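You operate a simulated robot arm through the tools that you are given. There is no shell and no other tool.

You run a simulated robot arm. Do the job below in one go: nothing can be reset, and whatever is moved stays where it is left.

Task
Swap the ribbed plug in the grey socket for the small gauge.
Fine: shut the blue valve beside it before unlocking and open it once the gauge is locked in; stand the plug in the middle black cup; keep the line above 4 bar and leave the reset button alone. Set down upright: ribbed plug.

It is judged by the outcome, as a careful person would: the job done as asked, and still so three seconds after it is handed in. It fails if anything else is knocked over, pushed out of place, dropped, spilled or broken.

Robot
A 7-joint arm with a two-finger parallel gripper, fixed in place. Base frame: the origin is on the floor under the middle of its stand, x ahead of it, y to its left, z up; the work surface is at about z = 620. Lengths are in mm, angles in rad, forces in N, time in s.
With the tool pointing down near the work surface it reaches from about 100 to 640 mm from the base axis. Its first joint turns from -1.152 to 1.152 rad. Payload 1.57 kg.
The TCP is the grasp point between the finger pads, 30 mm short of the fingertips. In the tool frame z runs along the fingers and y along their closing line. The gripper opens to 80 mm. The fingers are 17 mm wide and 12 mm thick; the gripper's body (40 by 82 mm) begins 80 mm behind the TCP.
Orientation is that of the tool frame in the base frame, as [roll, pitch, yaw] about the fixed x, y, z axes, in that order (R = Rz(yaw) Ry(pitch) Rx(roll)). With the fingers straight down and closing along the base's y, the tool's x points along the base's -x, its y along +y and its z along -z.

Tools
- The arm moves only by the tool servo_tool. Its argument "commands" is a list of rows, each an object of numbers (a shift or turn left out is 0, a gripper value left out holds the last): "tx", "ty", "tz": the shift along the tool's x, y, z in m; "wx", "wy", "wz": the turn, a rotation vector about the tool's x, y, z in rad; "claw": the opening, from 0 (shut) to 1 (fully open). In form: [{"tx": .., "ty": .., "tz": .., "wx": .., "wy": .., "wz": .., "claw": ..}, ...]. A call has 1 to 20 rows; each row is the pose to reach, as a shift and turn from the pose commanded when the call began, along the tool's axes at that moment. Each row takes 0.2 s and may step no farther than 50 mm and 0.15 rad from the row before; otherwise, or with a gripper value out of range, the whole call is refused. Where a pose cannot be reached the arm comes as near as it can. A force on the tool above 40 N (or 10 N above the force at the start of the call, whichever is more), or a blocked arm, ends the call early, and 0.2 s more pass. The fingers move at their own pace (about 72 mm/s each) and stop on an object; they squeeze with about 29 N. The grip force told is the motor's: it shows also when the fingers shut on nothing. Time passes only in rows, and 0.2 s behind the last, so rows that repeat a pose let the fingers close. The reply holds the time, the measured pose of the TCP, the force on the tool along the base axes, the opening and the grip force, in the units named above and with some noise, with the torque about the TCP (base axes, N m) and any sound that the robot's microphone picked up, and new pictures: "show" is both (left out), scene, wrist or none.
- Cameras (640 x 400 px; columns grow to the right, rows downward): "scene" is fixed at [33.8, 439.4, 1398.5]; the picture's right is [-0.83, -0.56, 0.00], its down [-0.41, 0.61, -0.68] and it looks along [0.38, -0.56, -0.73] (base axes); focal length 342 px, centre (320, 200). "wrist" rides on the gripper at [72, -7, -122] in the tool frame; the picture's right is [0.09, 1.00, 0.00], its down [-0.84, 0.08, -0.54] and it looks along [-0.54, 0.05, 0.84] (tool axes); focal length 238 px, centre (320, 200). There is no depth. A picture from a camera that has moved, and an enlarged one, comes with that camera's place and axes in the base frame and with its lens. The place of the scene camera against the robot may be out by one fixed shift of up to 18 mm in any direction.
- enlarge(camera, box): a new picture of the part [left, top, right, bottom] of that camera's present view, enlarged. It takes no simulated time.
- sign_off(): hands the job in; it is judged then, once.

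Places have to be worked out from the pictures, the camera data and where the tool is seen. Open the gripper and draw the arm clear of the work before you hand the job in, unless the task says otherwise.

The tools are called by a JSON object that holds its "fn" and its "kwargs". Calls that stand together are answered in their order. servo_tool: Moves the arm, as the interface text tells. Its arguments: {"type":"object","properties":{"commands":{"type":"array","items":{"type":"object","properties":{"tx":{"type":"number"},"ty":{"type":"number"},"tz":{"type":"number"},"wx":{"type":"number"},"wy":{"type":"number"},"wz":{"type":"number"},"claw":{"type":"number"}}}},"show":{"type":"string","enum":["both","scene","wrist","none"]}},"required":["commands"]} The other tools are called the same way: enlarge (camera, box) takes an enlarged picture of a part of a camera's view; sign_off () hands the job in.

At the start:

```text
time: 0.0
position: [430.4, 165.6, 943.3]
orientation: [-3.141, 0.0, -3.142]
contact_force: [-0.2, 0.1, 0.1]
ft_torque: [0.01, 0.02, -0.02]
width: 79.9
finger_force: 0.0
```

scene: 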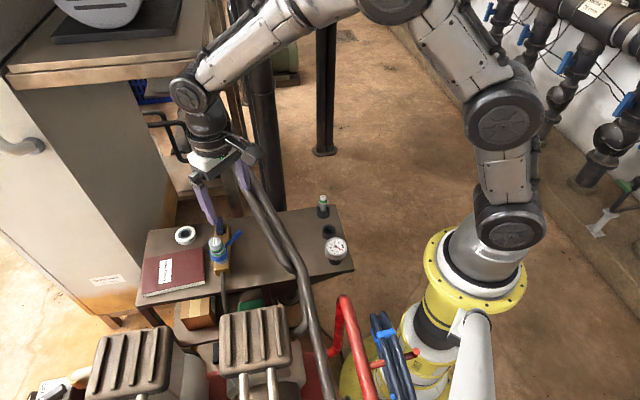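
wrist: 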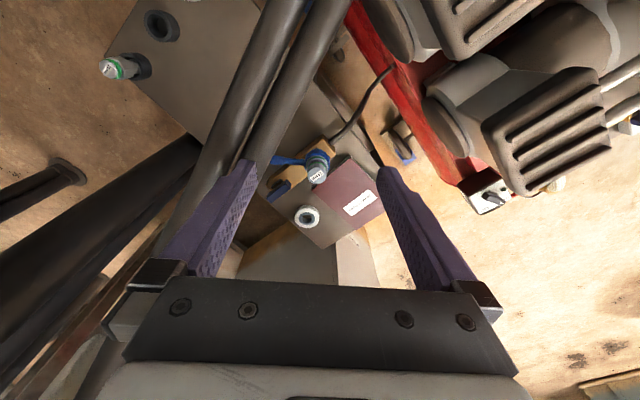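

I'll begin by looking closely at the work area in both cameras before moving anything.

{"fn": "enlarge", "kwargs": {"camera": "scene", "box": [130, 180, 370, 330]}}

{"fn": "enlarge", "kwargs": {"camera": "scene", "box": [170, 205, 260, 290]}}

{"fn": "enlarge", "kwargs": {"camera": "scene", "box": [290, 180, 370, 280]}}

{"fn": "enlarge", "kwargs": {"camera": "wrist", "box": [230, 110, 400, 260]}}

{"fn": "enlarge", "kwargs": {"camera": "wrist", "box": [80, 0, 280, 130]}}

```text
2.67 times, centred on (250, 255) of scene
camera zoom: at [33.8, 439.4, 1398.5], right [-0.83, -0.56, 0.0], down [-0.41, 0.61, -0.68], along [0.38, -0.56, -0.73], focal length 911 px, centre (507, 53)
```

zoom: 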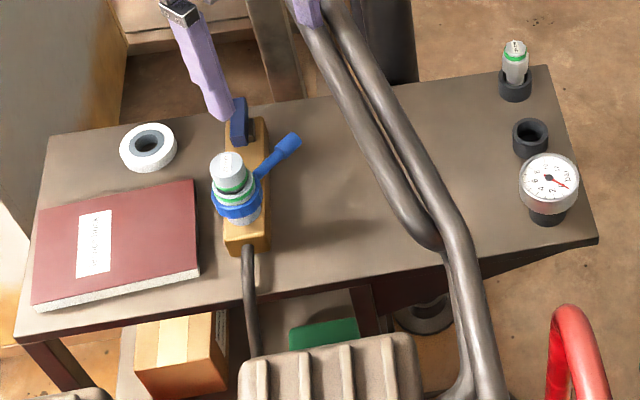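

```text
4.71 times, centred on (215, 248) of scene
camera zoom: at [33.8, 439.4, 1398.5], right [-0.83, -0.56, 0.0], down [-0.41, 0.61, -0.68], along [0.38, -0.56, -0.73], focal length 1607 px, centre (814, -24)
```

zoom: 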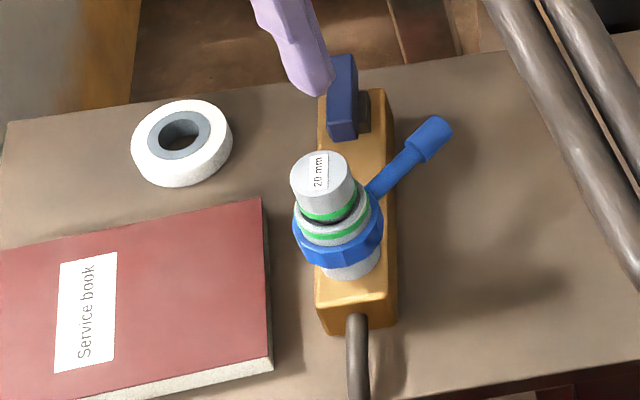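

```text
4.00 times, centred on (330, 230) of scene
camera zoom: at [33.8, 439.4, 1398.5], right [-0.83, -0.56, 0.0], down [-0.41, 0.61, -0.68], along [0.38, -0.56, -0.73], focal length 1366 px, centre (280, 80)
```

zoom: 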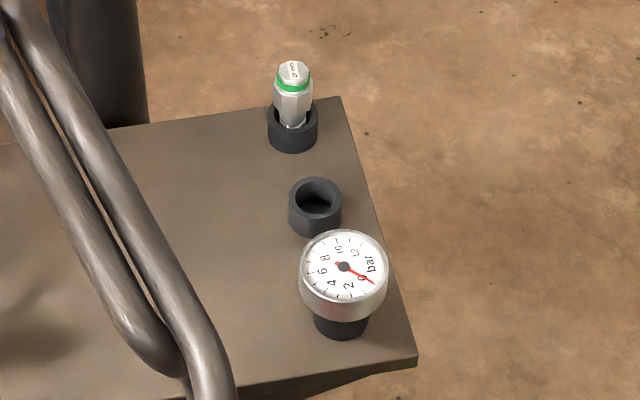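

```text
2.67 times, centred on (315, 185) of wrist
camera zoom: at [358.5, 159.5, 1065.6], right [-0.09, 1.0, 0.0], down [0.84, 0.08, 0.54], along [0.54, 0.05, -0.84], focal length 636 px, centre (333, 240)
```

zoom: 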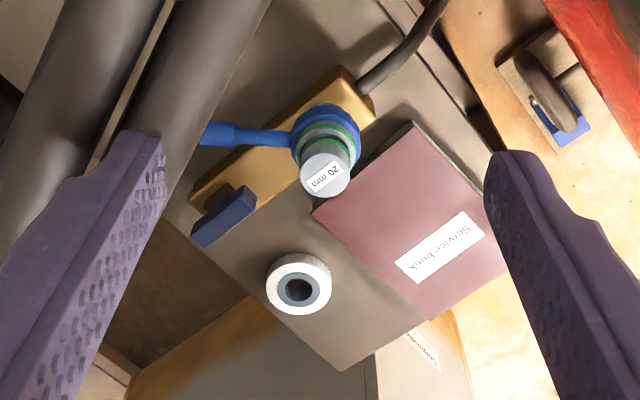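

```text
3.08 times, centred on (180, 65) of wrist
camera zoom: at [358.5, 159.5, 1065.6], right [-0.09, 1.0, 0.0], down [0.84, 0.08, 0.54], along [0.54, 0.05, -0.84], focal length 733 px, centre (751, 615)
```

zoom: 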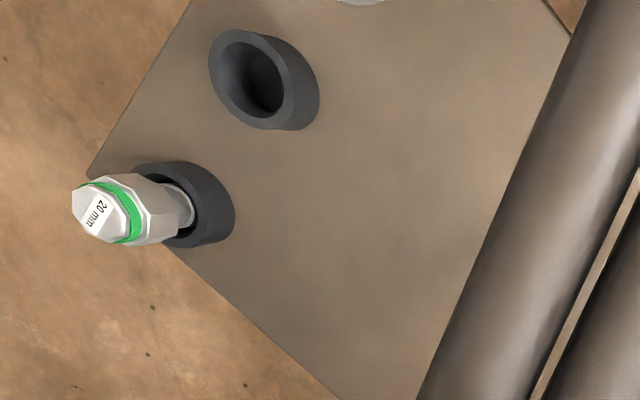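

The block with the grey socket, bright-blue lever collar, navy handle and the three black cups are visible, with two thick pipes running between them. I'll zoom further on other regions to find the reset button and any pressure display.

{"fn": "enlarge", "kwargs": {"camera": "scene", "box": [195, 210, 250, 280]}}

{"fn": "enlarge", "kwargs": {"camera": "scene", "box": [0, 0, 240, 200]}}

{"fn": "enlarge", "kwargs": {"camera": "scene", "box": [0, 270, 200, 400]}}

{"fn": "enlarge", "kwargs": {"camera": "scene", "box": [240, 250, 480, 400]}}

{"fn": "enlarge", "kwargs": {"camera": "wrist", "box": [255, 130, 335, 240]}}

{"fn": "enlarge", "kwargs": {"camera": "wrist", "box": [370, 60, 640, 230]}}

```text
5.71 times, centred on (222, 245) of scene
camera zoom: at [33.8, 439.4, 1398.5], right [-0.83, -0.56, 0.0], down [-0.41, 0.61, -0.68], along [0.38, -0.56, -0.73], focal length 1952 px, centre (877, -57)
```

zoom: 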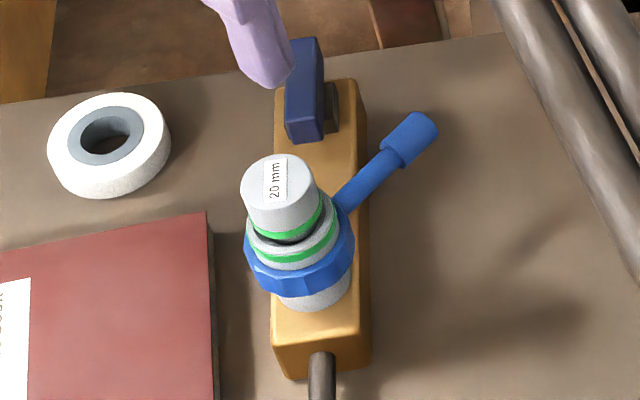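

```text
2.00 times, centred on (120, 100) of scene
camera zoom: at [33.8, 439.4, 1398.5], right [-0.83, -0.56, 0.0], down [-0.41, 0.61, -0.68], along [0.38, -0.56, -0.73], focal length 683 px, centre (720, 400)
```

zoom: 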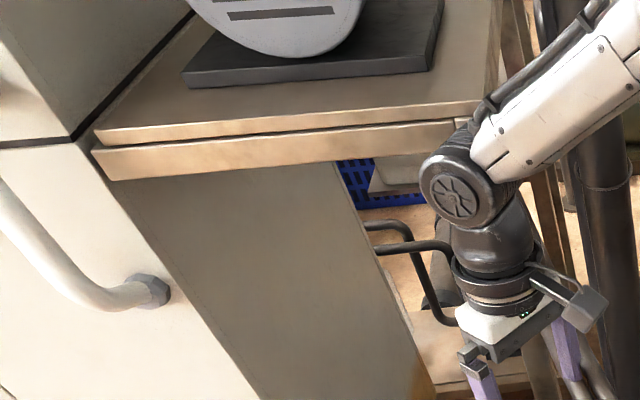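

```text
3.08 times, centred on (100, 335) of scene
camera zoom: at [33.8, 439.4, 1398.5], right [-0.83, -0.56, 0.0], down [-0.41, 0.61, -0.68], along [0.38, -0.56, -0.73], focal length 1051 px, centre (997, -215)
```

zoom: 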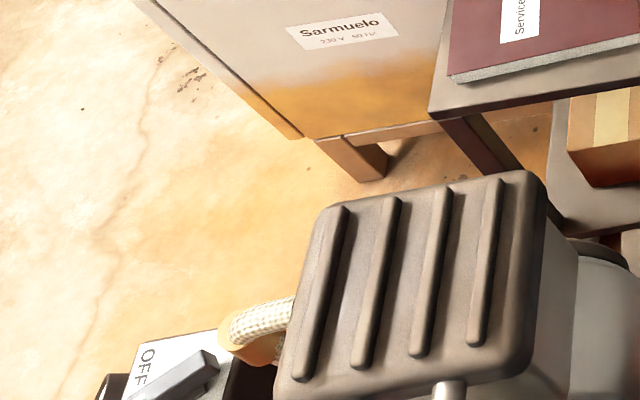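

```text
2.67 times, centred on (360, 325) of scene
camera zoom: at [33.8, 439.4, 1398.5], right [-0.83, -0.56, 0.0], down [-0.41, 0.61, -0.68], along [0.38, -0.56, -0.73], focal length 911 px, centre (213, -133)
```

zoom: 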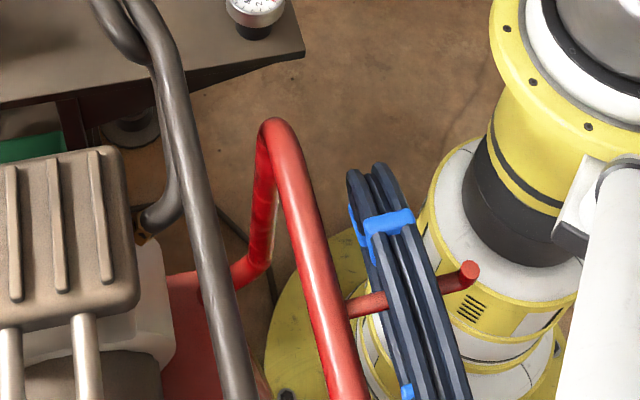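

```text
3.64 times, centred on (295, 185) of wrist
camera zoom: at [358.5, 159.5, 1065.6], right [-0.09, 1.0, 0.0], down [0.84, 0.08, 0.54], along [0.54, 0.05, -0.84], focal length 867 px, centre (411, 254)
```

zoom: 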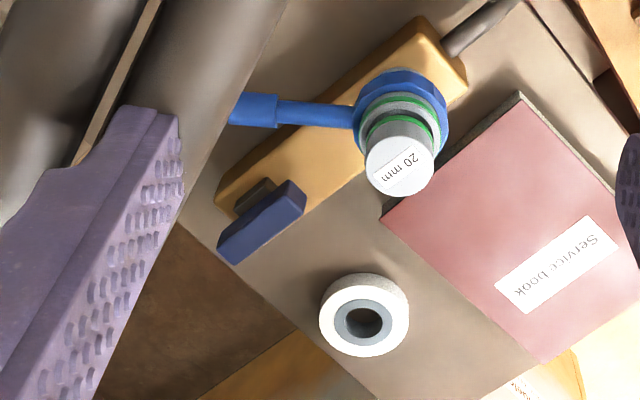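

```text
2.35 times, centred on (505, 145) of wrist
camera zoom: at [358.5, 159.5, 1065.6], right [-0.09, 1.0, 0.0], down [0.84, 0.08, 0.54], along [0.54, 0.05, -0.84], focal length 561 px, centre (-115, 329)
```

zoom: 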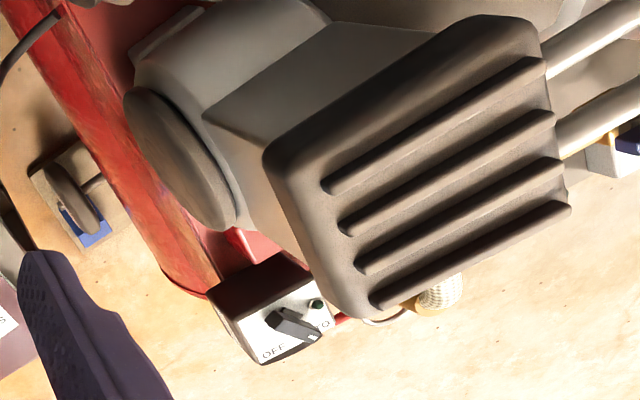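

No reset button shows clearly yet, so I want other viewpoints. The pipes seem to run at about z≈880–900 close to the gripper, so I'll lift straight up first.

{"fn": "servo_tool", "kwargs": {"commands": [{"tz": -0.03}, {"tz": -0.06}, {"tz": -0.09}, {"tz": -0.12}], "show": "both"}}

```text
time: 1.0
position: [431.1, 167.3, 1065.1]
orientation: [-3.139, -0.002, 3.141]
contact_force: [-1.2, 0.2, -0.6]
ft_torque: [-0.01, 0.0, 0.0]
width: 79.9
finger_force: 0.1
camera wrist: at [357.9, 159.6, 1186.6], right [-0.09, 1.0, 0.0], down [0.84, 0.08, 0.54], along [0.54, 0.05, -0.84], focal length 238 px, centre (320, 200)
```

scene: 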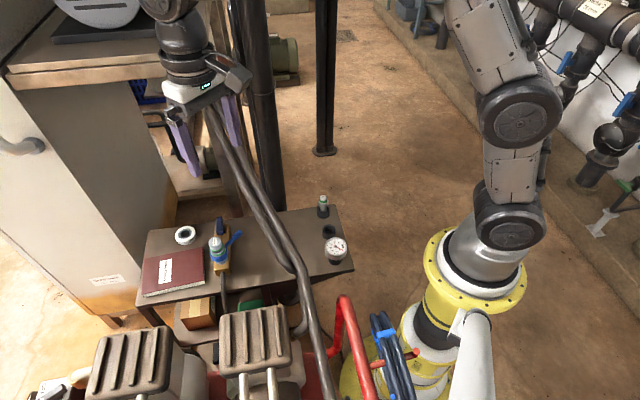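
wrist: 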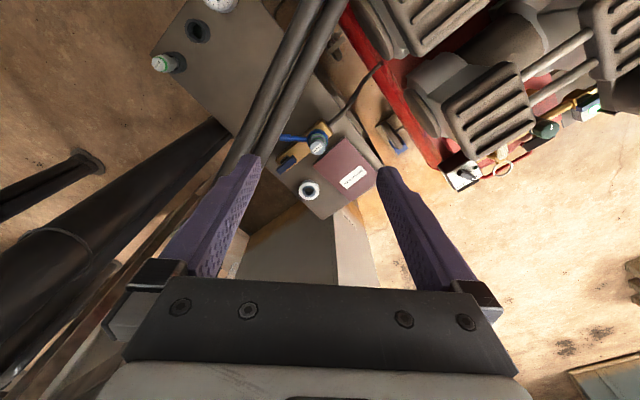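

Now I can triangulate the pipes from the wrist camera at two heights. I'll zoom in on this wrist view and on the scene where the gripper no longer hides the valve.

{"fn": "enlarge", "kwargs": {"camera": "wrist", "box": [140, 0, 400, 230]}}

{"fn": "enlarge", "kwargs": {"camera": "scene", "box": [195, 205, 255, 280]}}

{"fn": "enlarge", "kwargs": {"camera": "wrist", "box": [430, 80, 640, 200]}}

{"fn": "enlarge", "kwargs": {"camera": "scene", "box": [180, 80, 360, 290]}}

```text
1.74 times, centred on (270, 115) of wrist
camera zoom: at [357.9, 159.6, 1186.6], right [-0.09, 1.0, 0.0], down [0.84, 0.08, 0.54], along [0.54, 0.05, -0.84], focal length 414 px, centre (407, 348)
```

zoom: 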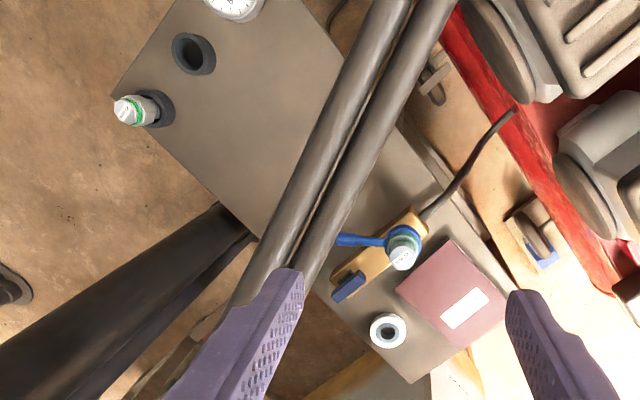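

```text
5.33 times, centred on (225, 242) of scene
camera zoom: at [33.8, 439.4, 1398.5], right [-0.83, -0.56, 0.0], down [-0.41, 0.61, -0.68], along [0.38, -0.56, -0.73], focal length 1822 px, centre (827, -27)
```

zoom: 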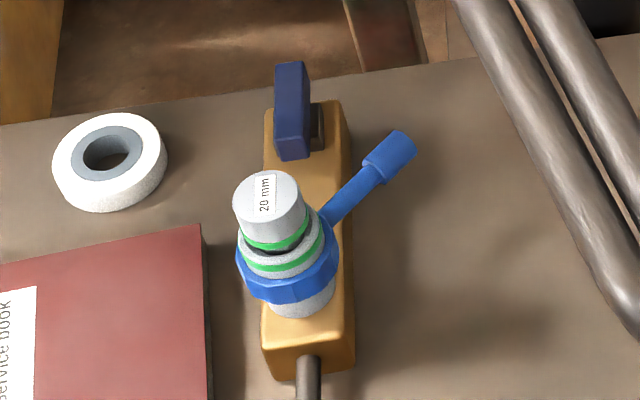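

```text
3.05 times, centred on (535, 140) of wrist
camera zoom: at [357.9, 159.6, 1186.6], right [-0.09, 1.0, 0.0], down [0.84, 0.08, 0.54], along [0.54, 0.05, -0.84], focal length 726 px, centre (-335, 383)
```

zoom: 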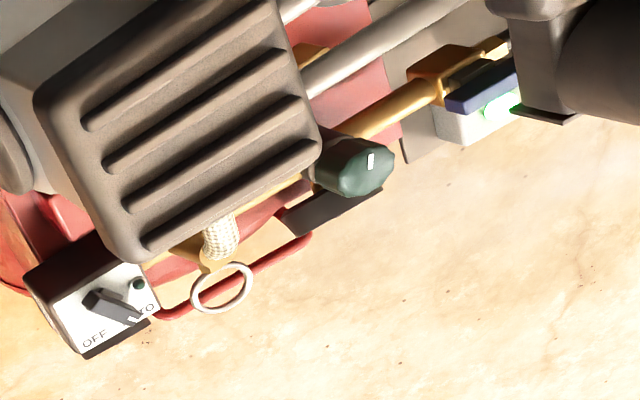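

```text
1.90 times, centred on (270, 185) of scene
camera zoom: at [33.8, 439.4, 1398.5], right [-0.83, -0.56, 0.0], down [-0.41, 0.61, -0.68], along [0.38, -0.56, -0.73], focal length 651 px, centre (415, 229)
```

zoom: 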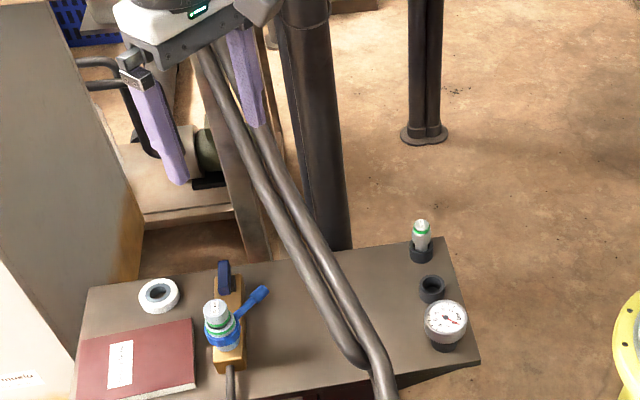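

The vertical baseline is ill-conditioned for the pipe height. I'll shift the gripper sideways (+y, away from the pipes) for a better stereo baseline.

{"fn": "servo_tool", "kwargs": {"commands": [{"ty": 0.04}, {"ty": 0.08}, {"ty": 0.12}], "show": "both"}}

{"fn": "enlarge", "kwargs": {"camera": "wrist", "box": [140, 0, 400, 230]}}

{"fn": "enlarge", "kwargs": {"camera": "scene", "box": [180, 20, 360, 290]}}

```text
time: 1.8
position: [431.4, 287.2, 1063.7]
orientation: [3.14, 0.0, -3.142]
contact_force: [0.8, -0.2, 0.3]
ft_torque: [0.04, 0.01, -0.02]
width: 80.0
finger_force: 0.0
camera wrist: at [358.5, 279.8, 1186.6], right [-0.09, 1.0, 0.0], down [0.84, 0.08, 0.54], along [0.54, 0.05, -0.84], focal length 238 px, centre (320, 200)
```

scene: 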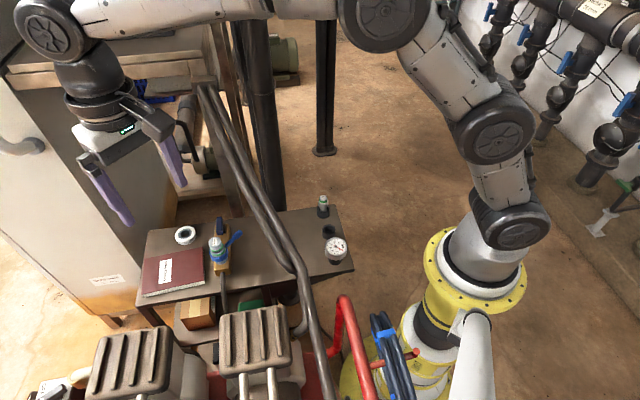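
wrist: 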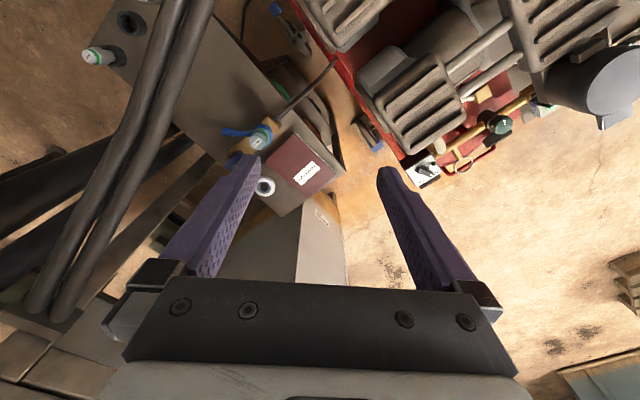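

```text
1.74 times, centred on (270, 115) of wrist
camera zoom: at [358.5, 279.8, 1186.6], right [-0.09, 1.0, 0.0], down [0.84, 0.08, 0.54], along [0.54, 0.05, -0.84], focal length 414 px, centre (407, 348)
```

zoom: 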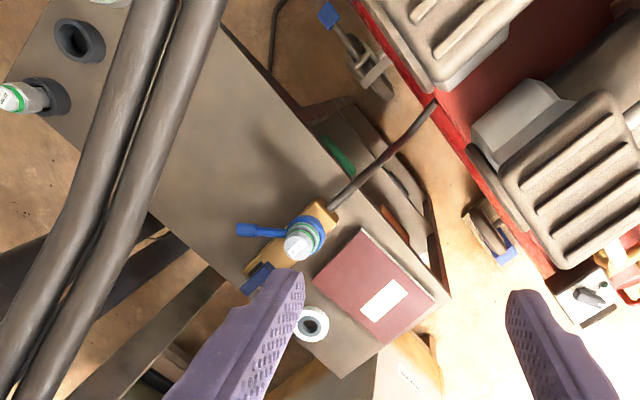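

```text
1.48 times, centred on (270, 155) of scene
camera zoom: at [33.8, 439.4, 1398.5], right [-0.83, -0.56, 0.0], down [-0.41, 0.61, -0.68], along [0.38, -0.56, -0.73], focal length 506 px, centre (394, 267)
```

zoom: 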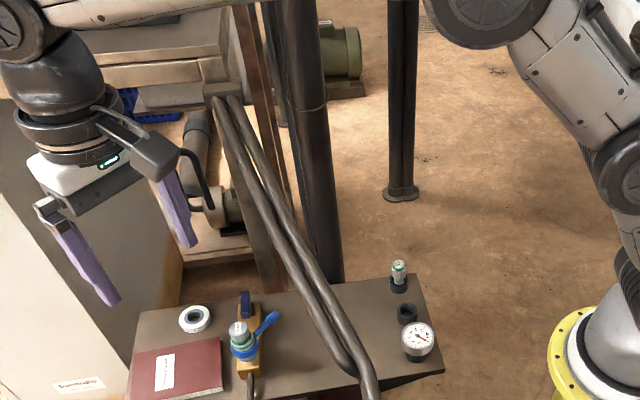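

From stereo I place the plug top near [534,167,712], the navy valve handle near [598,101,675], and the middle cup near [352,−76,640]. The pipe pair rises from about [316,163,892] to [455,91,930]. I'll swing the camera to the left side of the block and go lower for a close look, staying well clear of the pipes.

{"fn": "servo_tool", "kwargs": {"commands": [{"tx": -0.011, "ty": -0.014, "tz": 0.03, "wz": 0.13}, {"tx": -0.022, "ty": -0.028, "tz": 0.06, "wz": 0.26}, {"tx": -0.033, "ty": -0.042, "tz": 0.09, "wz": 0.39}, {"tx": -0.044, "ty": -0.056, "tz": 0.12, "wz": 0.52}, {"tx": -0.055, "ty": -0.07, "tz": 0.15, "wz": 0.65}, {"tx": -0.066, "ty": -0.084, "tz": 0.18, "wz": 0.785}], "show": "both"}}

{"fn": "enlarge", "kwargs": {"camera": "wrist", "box": [220, 80, 420, 240]}}

{"fn": "enlarge", "kwargs": {"camera": "scene", "box": [20, 0, 400, 300]}}

```text
time: 3.2
position: [496.6, 202.8, 882.9]
orientation: [-3.141, -0.001, 2.354]
contact_force: [-1.4, -0.2, 0.7]
ft_torque: [0.01, 0.03, 0.0]
width: 80.0
finger_force: 0.0
camera wrist: at [440.5, 248.4, 1004.7], right [0.64, 0.77, 0.0], down [0.65, -0.54, 0.54], along [0.42, -0.35, -0.84], focal length 238 px, centre (320, 200)
```

scene: 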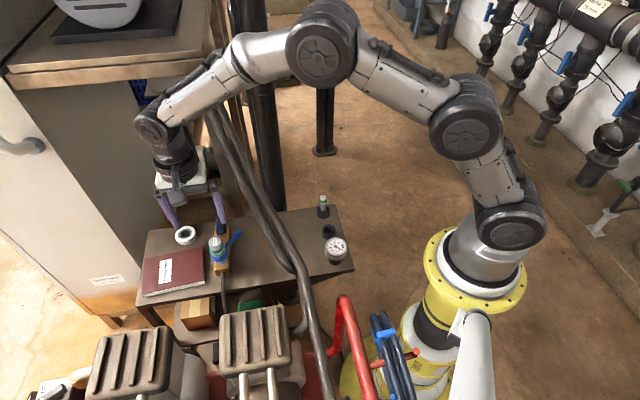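
wrist: 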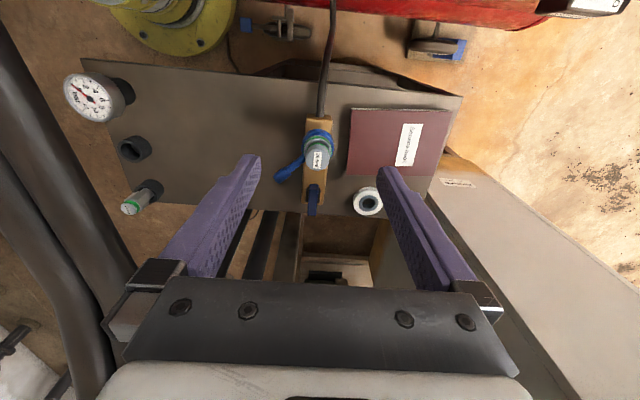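

```text
2.50 times, centred on (320, 160) of wrist
camera zoom: at [440.5, 248.4, 1004.7], right [0.64, 0.77, 0.0], down [0.65, -0.54, 0.54], along [0.42, -0.35, -0.84], focal length 596 px, centre (320, 300)
```

zoom: 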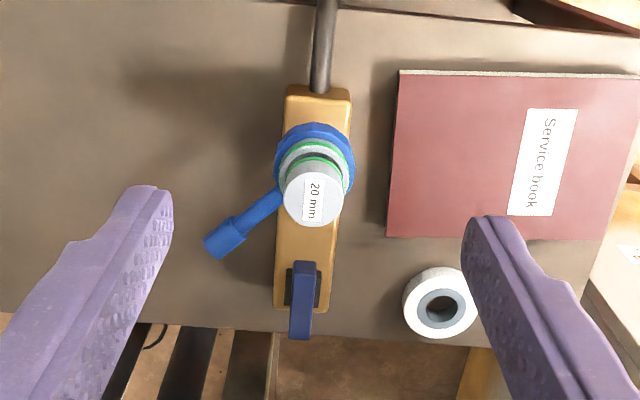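

```text
1.33 times, centred on (210, 150) of scene
camera zoom: at [33.8, 439.4, 1398.5], right [-0.83, -0.56, 0.0], down [-0.41, 0.61, -0.68], along [0.38, -0.56, -0.73], focal length 455 px, centre (467, 267)
```

zoom: 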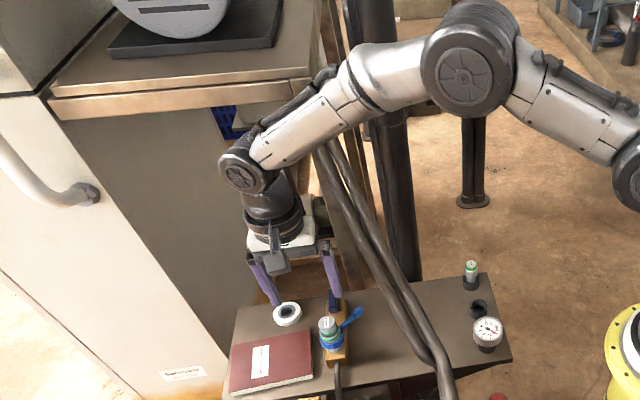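

The side view is clear: block in line with the camera, navy bar handle aligned with the block, blue collar lever pointing off to the pipe side. I'll zoom harder for markings and look for the reset button.

{"fn": "enlarge", "kwargs": {"camera": "wrist", "box": [270, 110, 370, 220]}}

{"fn": "enlarge", "kwargs": {"camera": "wrist", "box": [50, 50, 210, 230]}}

{"fn": "enlarge", "kwargs": {"camera": "wrist", "box": [220, 0, 480, 120]}}

{"fn": "enlarge", "kwargs": {"camera": "wrist", "box": [220, 200, 400, 290]}}

```text
3.64 times, centred on (320, 165) of wrist
camera zoom: at [440.5, 248.4, 1004.7], right [0.64, 0.77, 0.0], down [0.65, -0.54, 0.54], along [0.42, -0.35, -0.84], focal length 867 px, centre (320, 327)
```

zoom: 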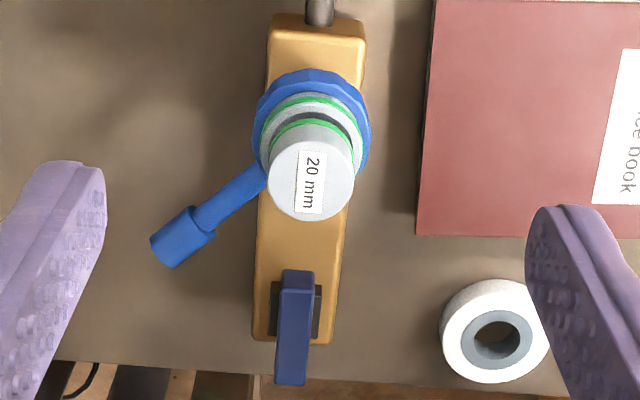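

```text
2.22 times, centred on (130, 140) of wrist
camera zoom: at [440.5, 248.4, 1004.7], right [0.64, 0.77, 0.0], down [0.65, -0.54, 0.54], along [0.42, -0.35, -0.84], focal length 530 px, centre (742, 333)
```

zoom: 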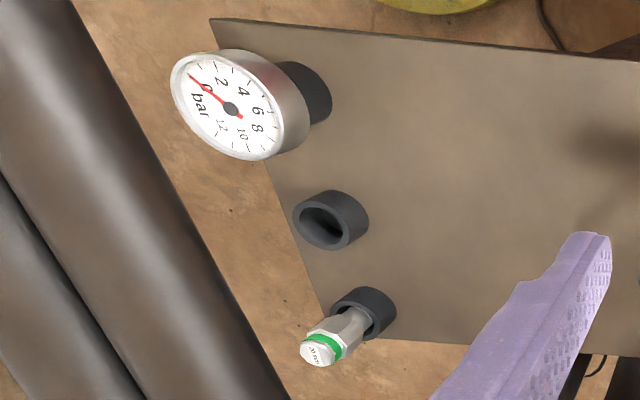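

```text
2.46 times, centred on (350, 60) of wrist
camera zoom: at [440.5, 248.4, 1004.7], right [0.64, 0.77, 0.0], down [0.65, -0.54, 0.54], along [0.42, -0.35, -0.84], focal length 587 px, centre (246, 545)
```

zoom: 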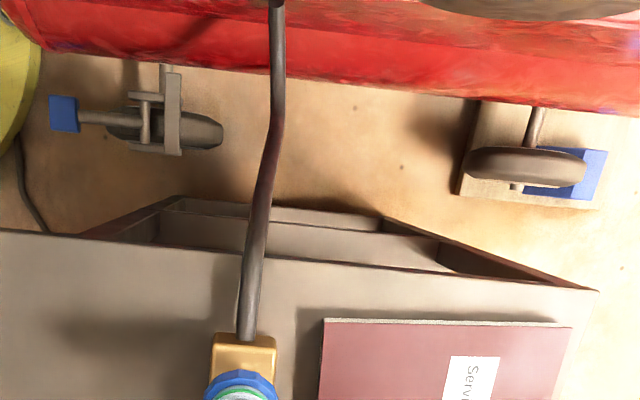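

```text
3.56 times, centred on (310, 245) of wrist
camera zoom: at [440.5, 248.4, 1004.7], right [0.64, 0.77, 0.0], down [0.65, -0.54, 0.54], along [0.42, -0.35, -0.84], focal length 848 px, centre (356, 40)
```

zoom: 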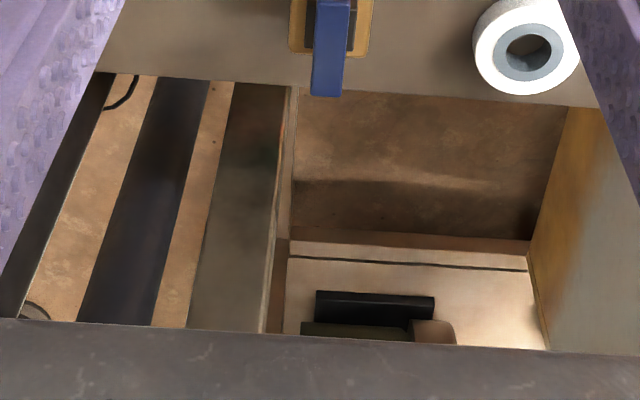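

No markings or reset button near the block; it isn't in the area I need. I want the pipe path past its bend accurately, since it limits arm clearance at the valve.

{"fn": "enlarge", "kwargs": {"camera": "wrist", "box": [0, 100, 200, 400]}}

{"fn": "enlarge", "kwargs": {"camera": "scene", "box": [120, 60, 330, 280]}}

```text
1.33 times, centred on (100, 250) of wrist
camera zoom: at [440.5, 248.4, 1004.7], right [0.64, 0.77, 0.0], down [0.65, -0.54, 0.54], along [0.42, -0.35, -0.84], focal length 318 px, centre (613, 133)
```

zoom: 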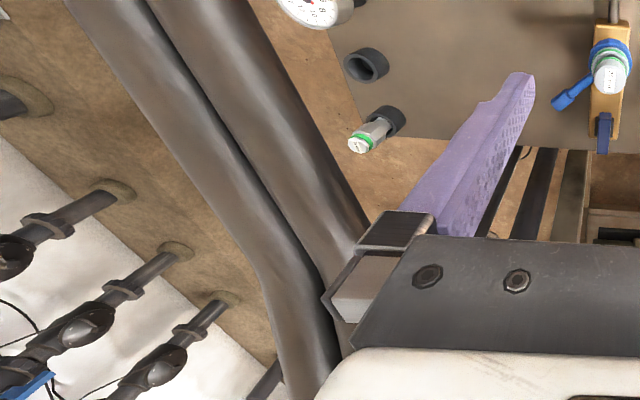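

```text
1.82 times, centred on (225, 170) of scene
camera zoom: at [33.8, 439.4, 1398.5], right [-0.83, -0.56, 0.0], down [-0.41, 0.61, -0.68], along [0.38, -0.56, -0.73], focal length 621 px, centre (493, 254)
```

zoom: 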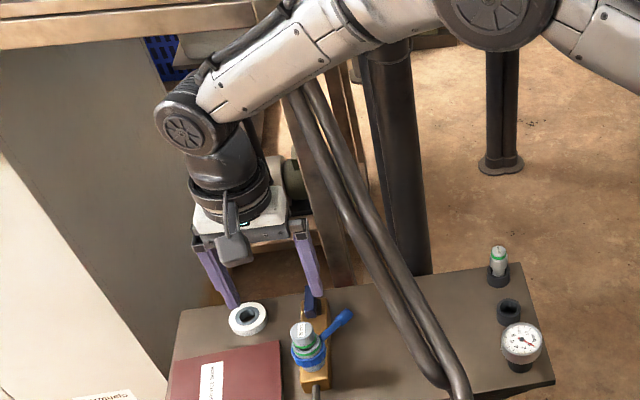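

The pipes rise past their bend near [453,95,932], leaving tight room for a vertical wrist at the valve (pivot ≈ [599,101], bar top ≈ 680). I'll lean the tool so the wrist sits to the left, away from the pipes. First I'll yaw and tilt here in free space.

{"fn": "servo_tool", "kwargs": {"commands": [{"wz": 0.12, "claw": 1.0}, {"wz": 0.24}, {"wz": 0.36}, {"wz": 0.478}], "show": "none"}}

{"fn": "servo_tool", "kwargs": {"commands": [{"wy": -0.133}, {"wy": -0.266}, {"wy": -0.4}], "show": "both"}}

```text
time: 4.2
position: [495.9, 202.1, 883.8]
orientation: [3.141, 0.0, 1.877]
contact_force: [-0.1, -0.2, -0.2]
ft_torque: [0.02, 0.01, 0.02]
width: 80.1
finger_force: 0.0
```

```text
time: 5.0
position: [497.1, 202.2, 883.4]
orientation: [-3.141, 0.404, 1.877]
contact_force: [-0.6, 0.0, 0.7]
ft_torque: [0.01, 0.03, -0.02]
width: 80.2
finger_force: 0.1
camera wrist: at [455.6, 308.6, 967.6], right [0.92, 0.38, -0.04], down [0.24, -0.51, 0.83], along [0.3, -0.77, -0.56], focal length 238 px, centre (320, 200)
```

scene: 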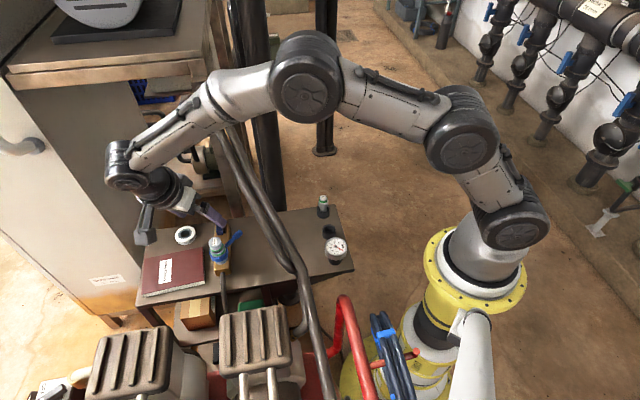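
wrist: 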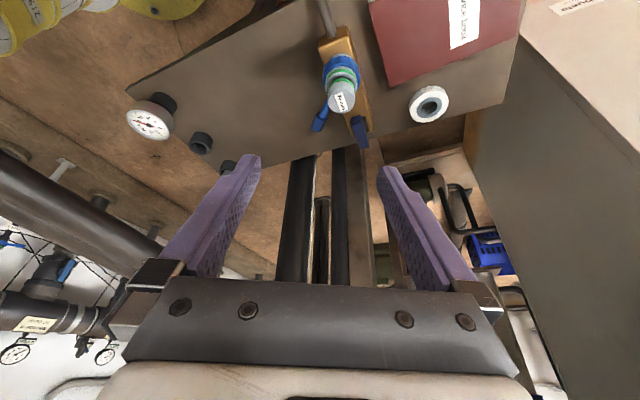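

Leaning works and the forearm stays well above the pipes. Let me zoom on the valve, socket and the wall gauges from this angle.

{"fn": "enlarge", "kwargs": {"camera": "wrist", "box": [290, 20, 400, 160]}}

{"fn": "enlarge", "kwargs": {"camera": "wrist", "box": [0, 300, 130, 400]}}

{"fn": "enlarge", "kwargs": {"camera": "wrist", "box": [110, 70, 250, 190]}}

```text
2.86 times, centred on (345, 90) of wrist
camera zoom: at [455.6, 308.6, 967.6], right [0.92, 0.38, -0.04], down [0.24, -0.51, 0.83], along [0.3, -0.77, -0.56], focal length 681 px, centre (249, 514)
```

zoom: 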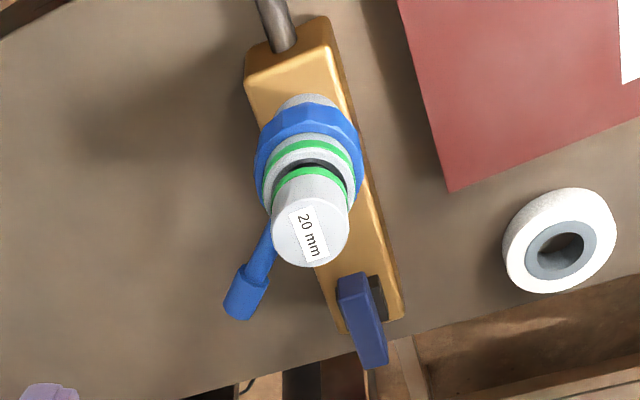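

```text
4.00 times, centred on (65, 350) of wrist
camera zoom: at [455.6, 308.6, 967.6], right [0.92, 0.38, -0.04], down [0.24, -0.51, 0.83], along [0.3, -0.77, -0.56], focal length 953 px, centre (1340, -400)
```

zoom: 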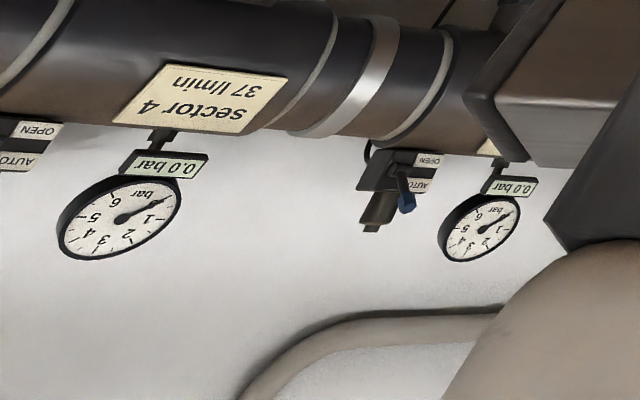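

```text
3.33 times, centred on (180, 130) of wrist
camera zoom: at [455.6, 308.6, 967.6], right [0.92, 0.38, -0.04], down [0.24, -0.51, 0.83], along [0.3, -0.77, -0.56], focal length 794 px, centre (787, 433)
```

zoom: 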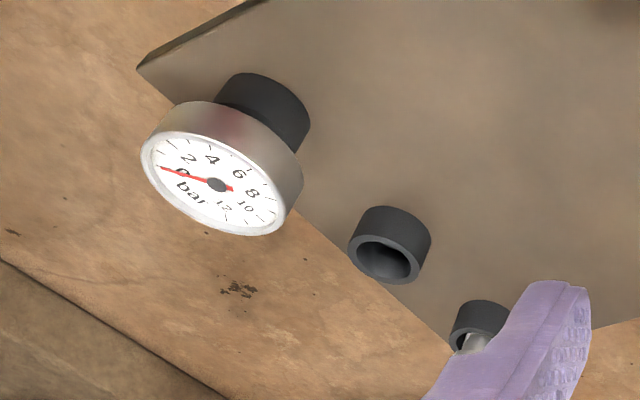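

Bar top is about z≈673 with pivot near [598.5,100.5]. I'll close the fingers and bring the tips to just above the gap between lever and bar, to try turning the valve clockwise (the usual closing direction) by pushing its near end.

{"fn": "servo_tool", "kwargs": {"commands": [{"claw": 0.0}, {"tx": -0.007, "ty": 0.008, "tz": 0.034}, {"tx": -0.015, "ty": 0.016, "tz": 0.068}, {"tx": -0.022, "ty": 0.024, "tz": 0.102}, {"tx": -0.03, "ty": 0.032, "tz": 0.135}, {"tx": -0.038, "ty": 0.04, "tz": 0.165}], "show": "both"}}

{"fn": "enlarge", "kwargs": {"camera": "wrist", "box": [240, 100, 420, 260]}}

{"fn": "enlarge", "kwargs": {"camera": "scene", "box": [150, 150, 290, 280]}}

```text
time: 6.4
position: [565.6, 118.7, 746.7]
orientation: [3.141, 0.4, 1.88]
contact_force: [0.3, 0.5, 0.5]
ft_torque: [0.02, 0.01, -0.03]
width: 0.0
finger_force: 21.6
camera wrist: at [523.9, 225.4, 830.6], right [0.92, 0.38, -0.04], down [0.24, -0.51, 0.83], along [0.3, -0.77, -0.56], focal length 238 px, centre (320, 200)
```

scene: 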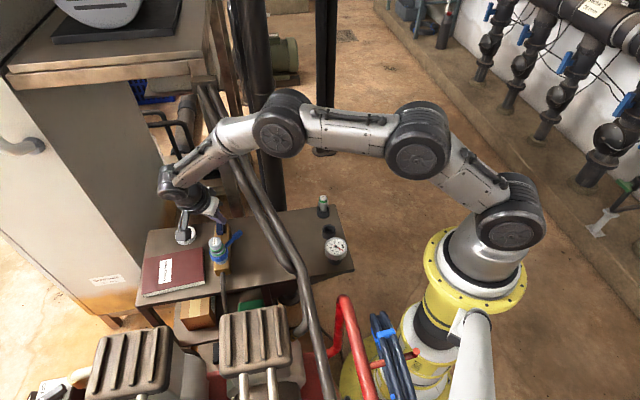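
wrist: 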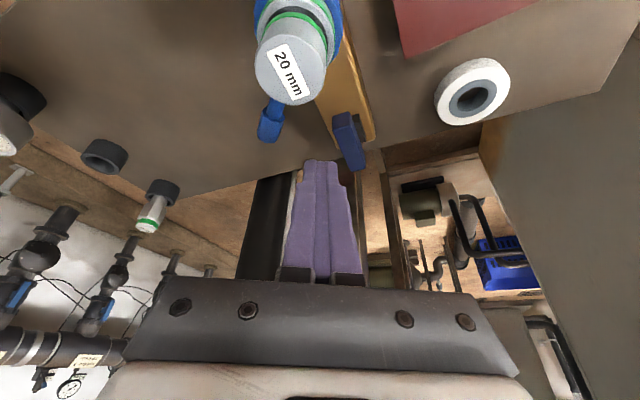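

```text
2.50 times, centred on (330, 180) of wrist
camera zoom: at [523.9, 225.4, 830.6], right [0.92, 0.38, -0.04], down [0.24, -0.51, 0.83], along [0.3, -0.77, -0.56], focal length 596 px, centre (295, 250)
```

zoom: 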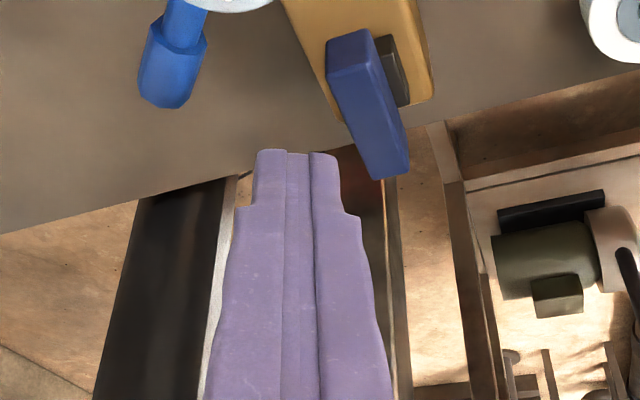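

```text
3.08 times, centred on (220, 215) of scene
camera zoom: at [33.7, 439.4, 1398.5], right [-0.83, -0.56, 0.0], down [-0.41, 0.61, -0.68], along [0.38, -0.56, -0.73], focal length 1051 px, centre (628, 154)
```

zoom: 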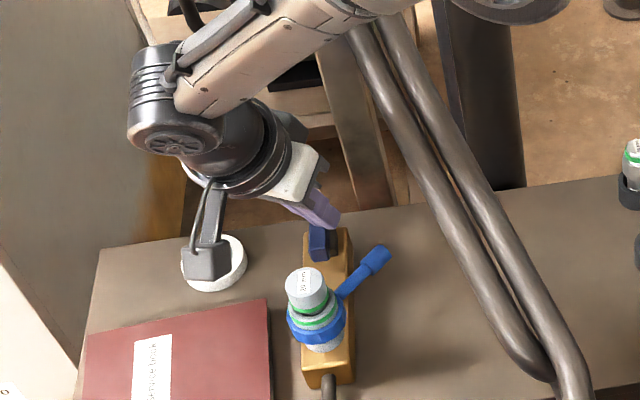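

The bar is now well resolved: centre ≈ [598.7,100.5], top z≈679, bottom ≈658, about 51 mm long and 14 mm wide. I'll lower the closed tips beside its near half, on the pipe side, leaving ~5 mm clearance.

{"fn": "servo_tool", "kwargs": {"commands": [{"tx": 0.002, "ty": -0.008, "tz": 0.012}, {"tx": 0.007, "ty": -0.008, "tz": 0.03}, {"tx": 0.0124, "ty": -0.0082, "tz": 0.0512}], "show": "both"}}

{"fn": "enlarge", "kwargs": {"camera": "wrist", "box": [250, 100, 400, 220]}}

{"fn": "enlarge", "kwargs": {"camera": "scene", "box": [180, 190, 260, 290]}}

```text
time: 7.2
position: [559.5, 108.8, 694.9]
orientation: [3.141, 0.399, 1.877]
contact_force: [-0.7, 0.6, 0.0]
ft_torque: [-0.02, -0.04, -0.04]
width: 0.0
finger_force: 21.9
camera wrist: at [519.0, 214.8, 779.3], right [0.92, 0.38, -0.04], down [0.24, -0.51, 0.83], along [0.3, -0.77, -0.56], focal length 238 px, centre (320, 200)
```

scene: 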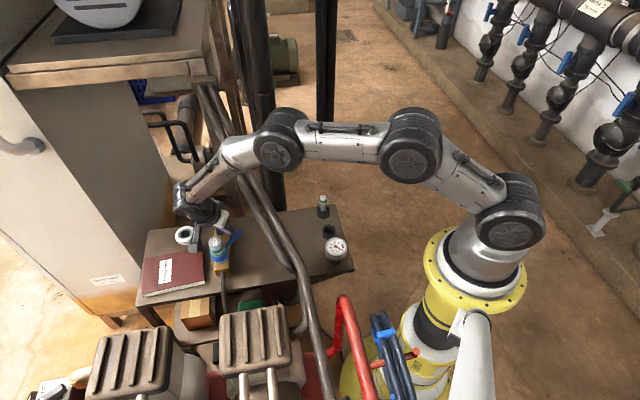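
wrist: 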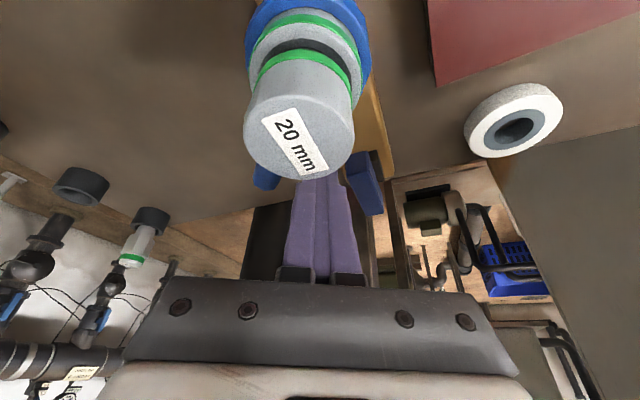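

```text
3.33 times, centred on (325, 160) of wrist
camera zoom: at [519.0, 214.8, 779.3], right [0.92, 0.38, -0.04], down [0.24, -0.51, 0.83], along [0.3, -0.77, -0.56], focal length 794 px, centre (303, 333)
```

zoom: 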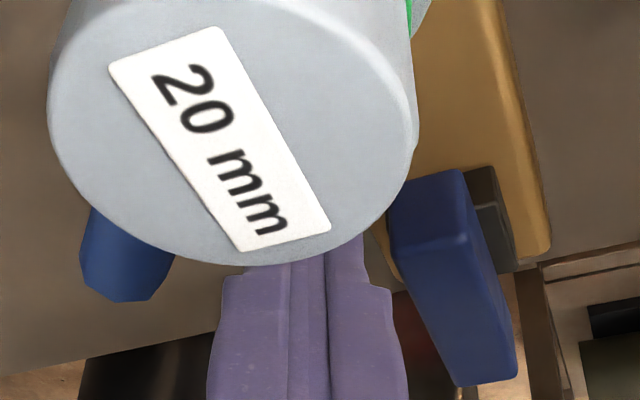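

```text
4.00 times, centred on (220, 240) of scene
camera zoom: at [33.8, 439.4, 1398.5], right [-0.83, -0.56, 0.0], down [-0.41, 0.61, -0.68], along [0.38, -0.56, -0.73], focal length 1366 px, centre (720, 40)
```

zoom: 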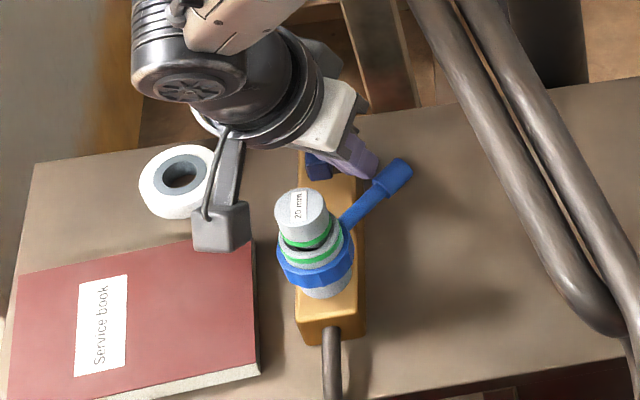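

Tips are beside the bar (tip ≈ [563,98,667]) with no contact. Now a gentle first push on the bar's near end toward clockwise, watching the force.

{"fn": "servo_tool", "kwargs": {"commands": [{"tx": -0.0009, "ty": 0.0039, "tz": 0.0004}, {"tx": -0.0018, "ty": 0.0077, "tz": 0.00075}, {"tx": 0.0015, "ty": 0.0094, "tz": -0.0006}, {"tx": 0.0048, "ty": 0.0111, "tz": -0.002}], "show": "wrist"}}

{"fn": "enlarge", "kwargs": {"camera": "wrist", "box": [250, 100, 400, 220]}}

```text
time: 8.2
position: [568.5, 117.7, 695.0]
orientation: [3.141, 0.4, 1.877]
contact_force: [-1.3, -1.3, 0.1]
ft_torque: [-0.03, -0.01, 0.0]
width: 0.0
finger_force: 20.7
camera wrist: at [527.8, 224.2, 779.0], right [0.92, 0.38, -0.04], down [0.24, -0.51, 0.82], along [0.3, -0.77, -0.56], focal length 238 px, centre (320, 200)
```

wrist: 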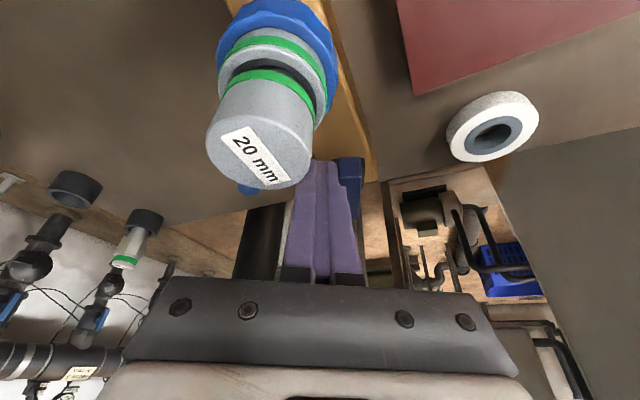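

```text
3.33 times, centred on (325, 160) of wrist
camera zoom: at [527.8, 224.2, 779.0], right [0.92, 0.38, -0.04], down [0.24, -0.51, 0.82], along [0.3, -0.77, -0.56], focal length 794 px, centre (303, 333)
```

zoom: 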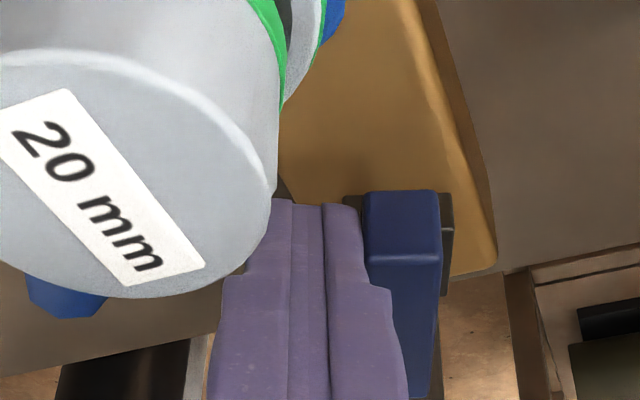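

The bar is turning clockwise with only ~2 N resistance. I'll continue the arc around the pivot.

{"fn": "servo_tool", "kwargs": {"commands": [{"tx": 0.0023, "ty": 0.0025, "tz": -0.001}, {"tx": 0.0046, "ty": 0.005, "tz": -0.002}, {"tx": 0.0067, "ty": 0.007, "tz": -0.0028}, {"tx": 0.0088, "ty": 0.0091, "tz": -0.0037}, {"tx": 0.0103, "ty": 0.0122, "tz": -0.0044}, {"tx": 0.0117, "ty": 0.0153, "tz": -0.005}, {"tx": 0.0122, "ty": 0.019, "tz": -0.0052}, {"tx": 0.0126, "ty": 0.0227, "tz": -0.0053}], "show": "both"}}

{"fn": "enlarge", "kwargs": {"camera": "wrist", "box": [250, 100, 400, 220]}}

```text
time: 10.0
position: [586.6, 138.2, 695.0]
orientation: [3.141, 0.4, 1.879]
contact_force: [-1.7, 0.2, 1.4]
ft_torque: [-0.01, 0.04, -0.01]
width: 0.0
finger_force: 21.5
camera wrist: at [545.0, 244.0, 778.7], right [0.92, 0.38, -0.04], down [0.24, -0.51, 0.82], along [0.3, -0.77, -0.56], focal length 238 px, centre (320, 200)
```

scene: 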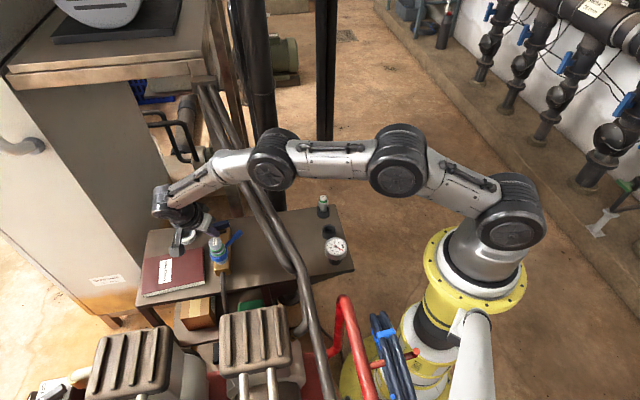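
wrist: 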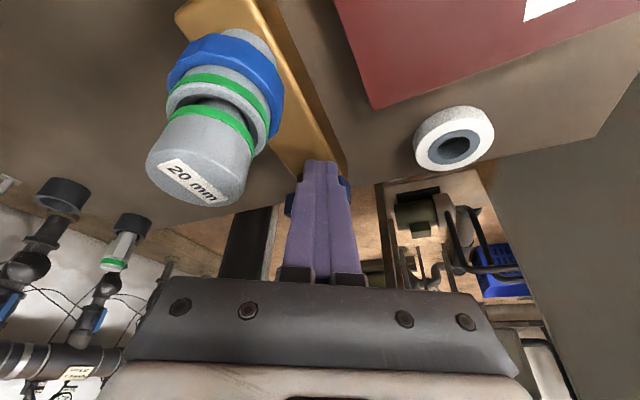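

```text
3.33 times, centred on (325, 160) of wrist
camera zoom: at [545.0, 244.0, 778.7], right [0.92, 0.38, -0.04], down [0.24, -0.51, 0.82], along [0.3, -0.77, -0.56], focal length 794 px, centre (303, 333)
```

zoom: 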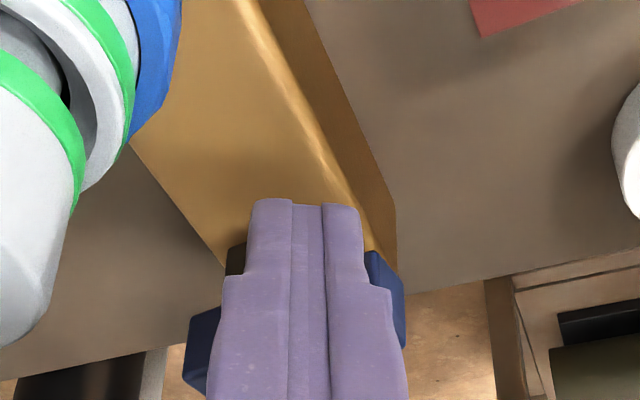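

The bar is about 75° round. I'll finish the arc to 90°, feeling for the end stop.

{"fn": "servo_tool", "kwargs": {"commands": [{"tx": -0.001, "ty": 0.0035, "tz": 0.0004}, {"tx": -0.0021, "ty": 0.007, "tz": 0.0009}, {"tx": -0.0027, "ty": 0.0083, "tz": 0.0011}, {"tx": -0.0033, "ty": 0.0096, "tz": 0.0014}], "show": "wrist"}}

{"fn": "enlarge", "kwargs": {"camera": "wrist", "box": [250, 100, 400, 220]}}

```text
time: 11.0
position: [591.4, 138.5, 693.8]
orientation: [-3.13, 0.401, 1.88]
contact_force: [-7.5, 2.9, 5.0]
ft_torque: [-0.01, 0.16, -0.07]
width: 0.0
finger_force: 20.9
stopped in row 4: the force on the tool passed its limit at 42 N (the readings are from after the stop); the commanded pose is now the measured one
camera wrist: at [552.0, 245.0, 778.2], right [0.92, 0.38, -0.05], down [0.25, -0.51, 0.82], along [0.29, -0.77, -0.56], focal length 238 px, centre (320, 200)
```

wrist: 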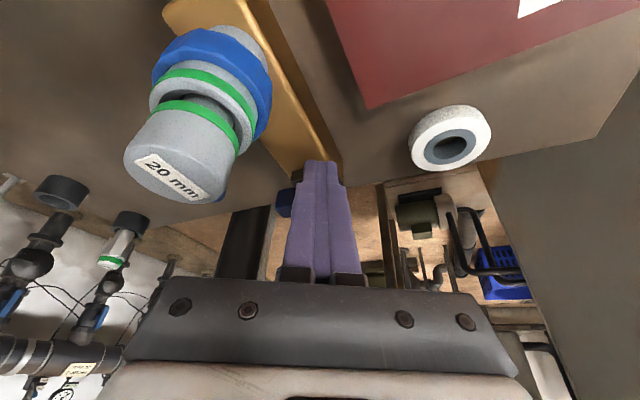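

```text
3.33 times, centred on (325, 160) of wrist
camera zoom: at [552.0, 245.0, 778.2], right [0.92, 0.38, -0.05], down [0.25, -0.51, 0.82], along [0.29, -0.77, -0.56], focal length 794 px, centre (303, 333)
```

zoom: 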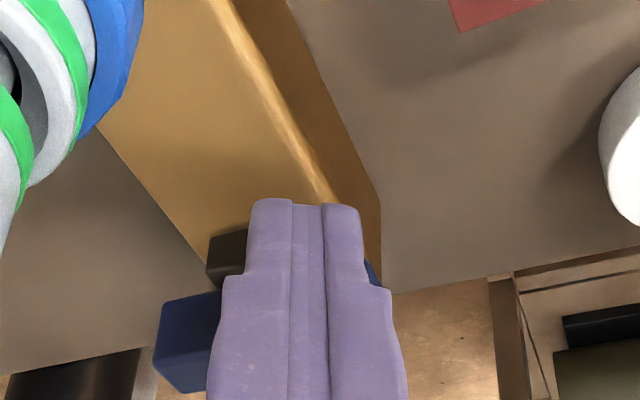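

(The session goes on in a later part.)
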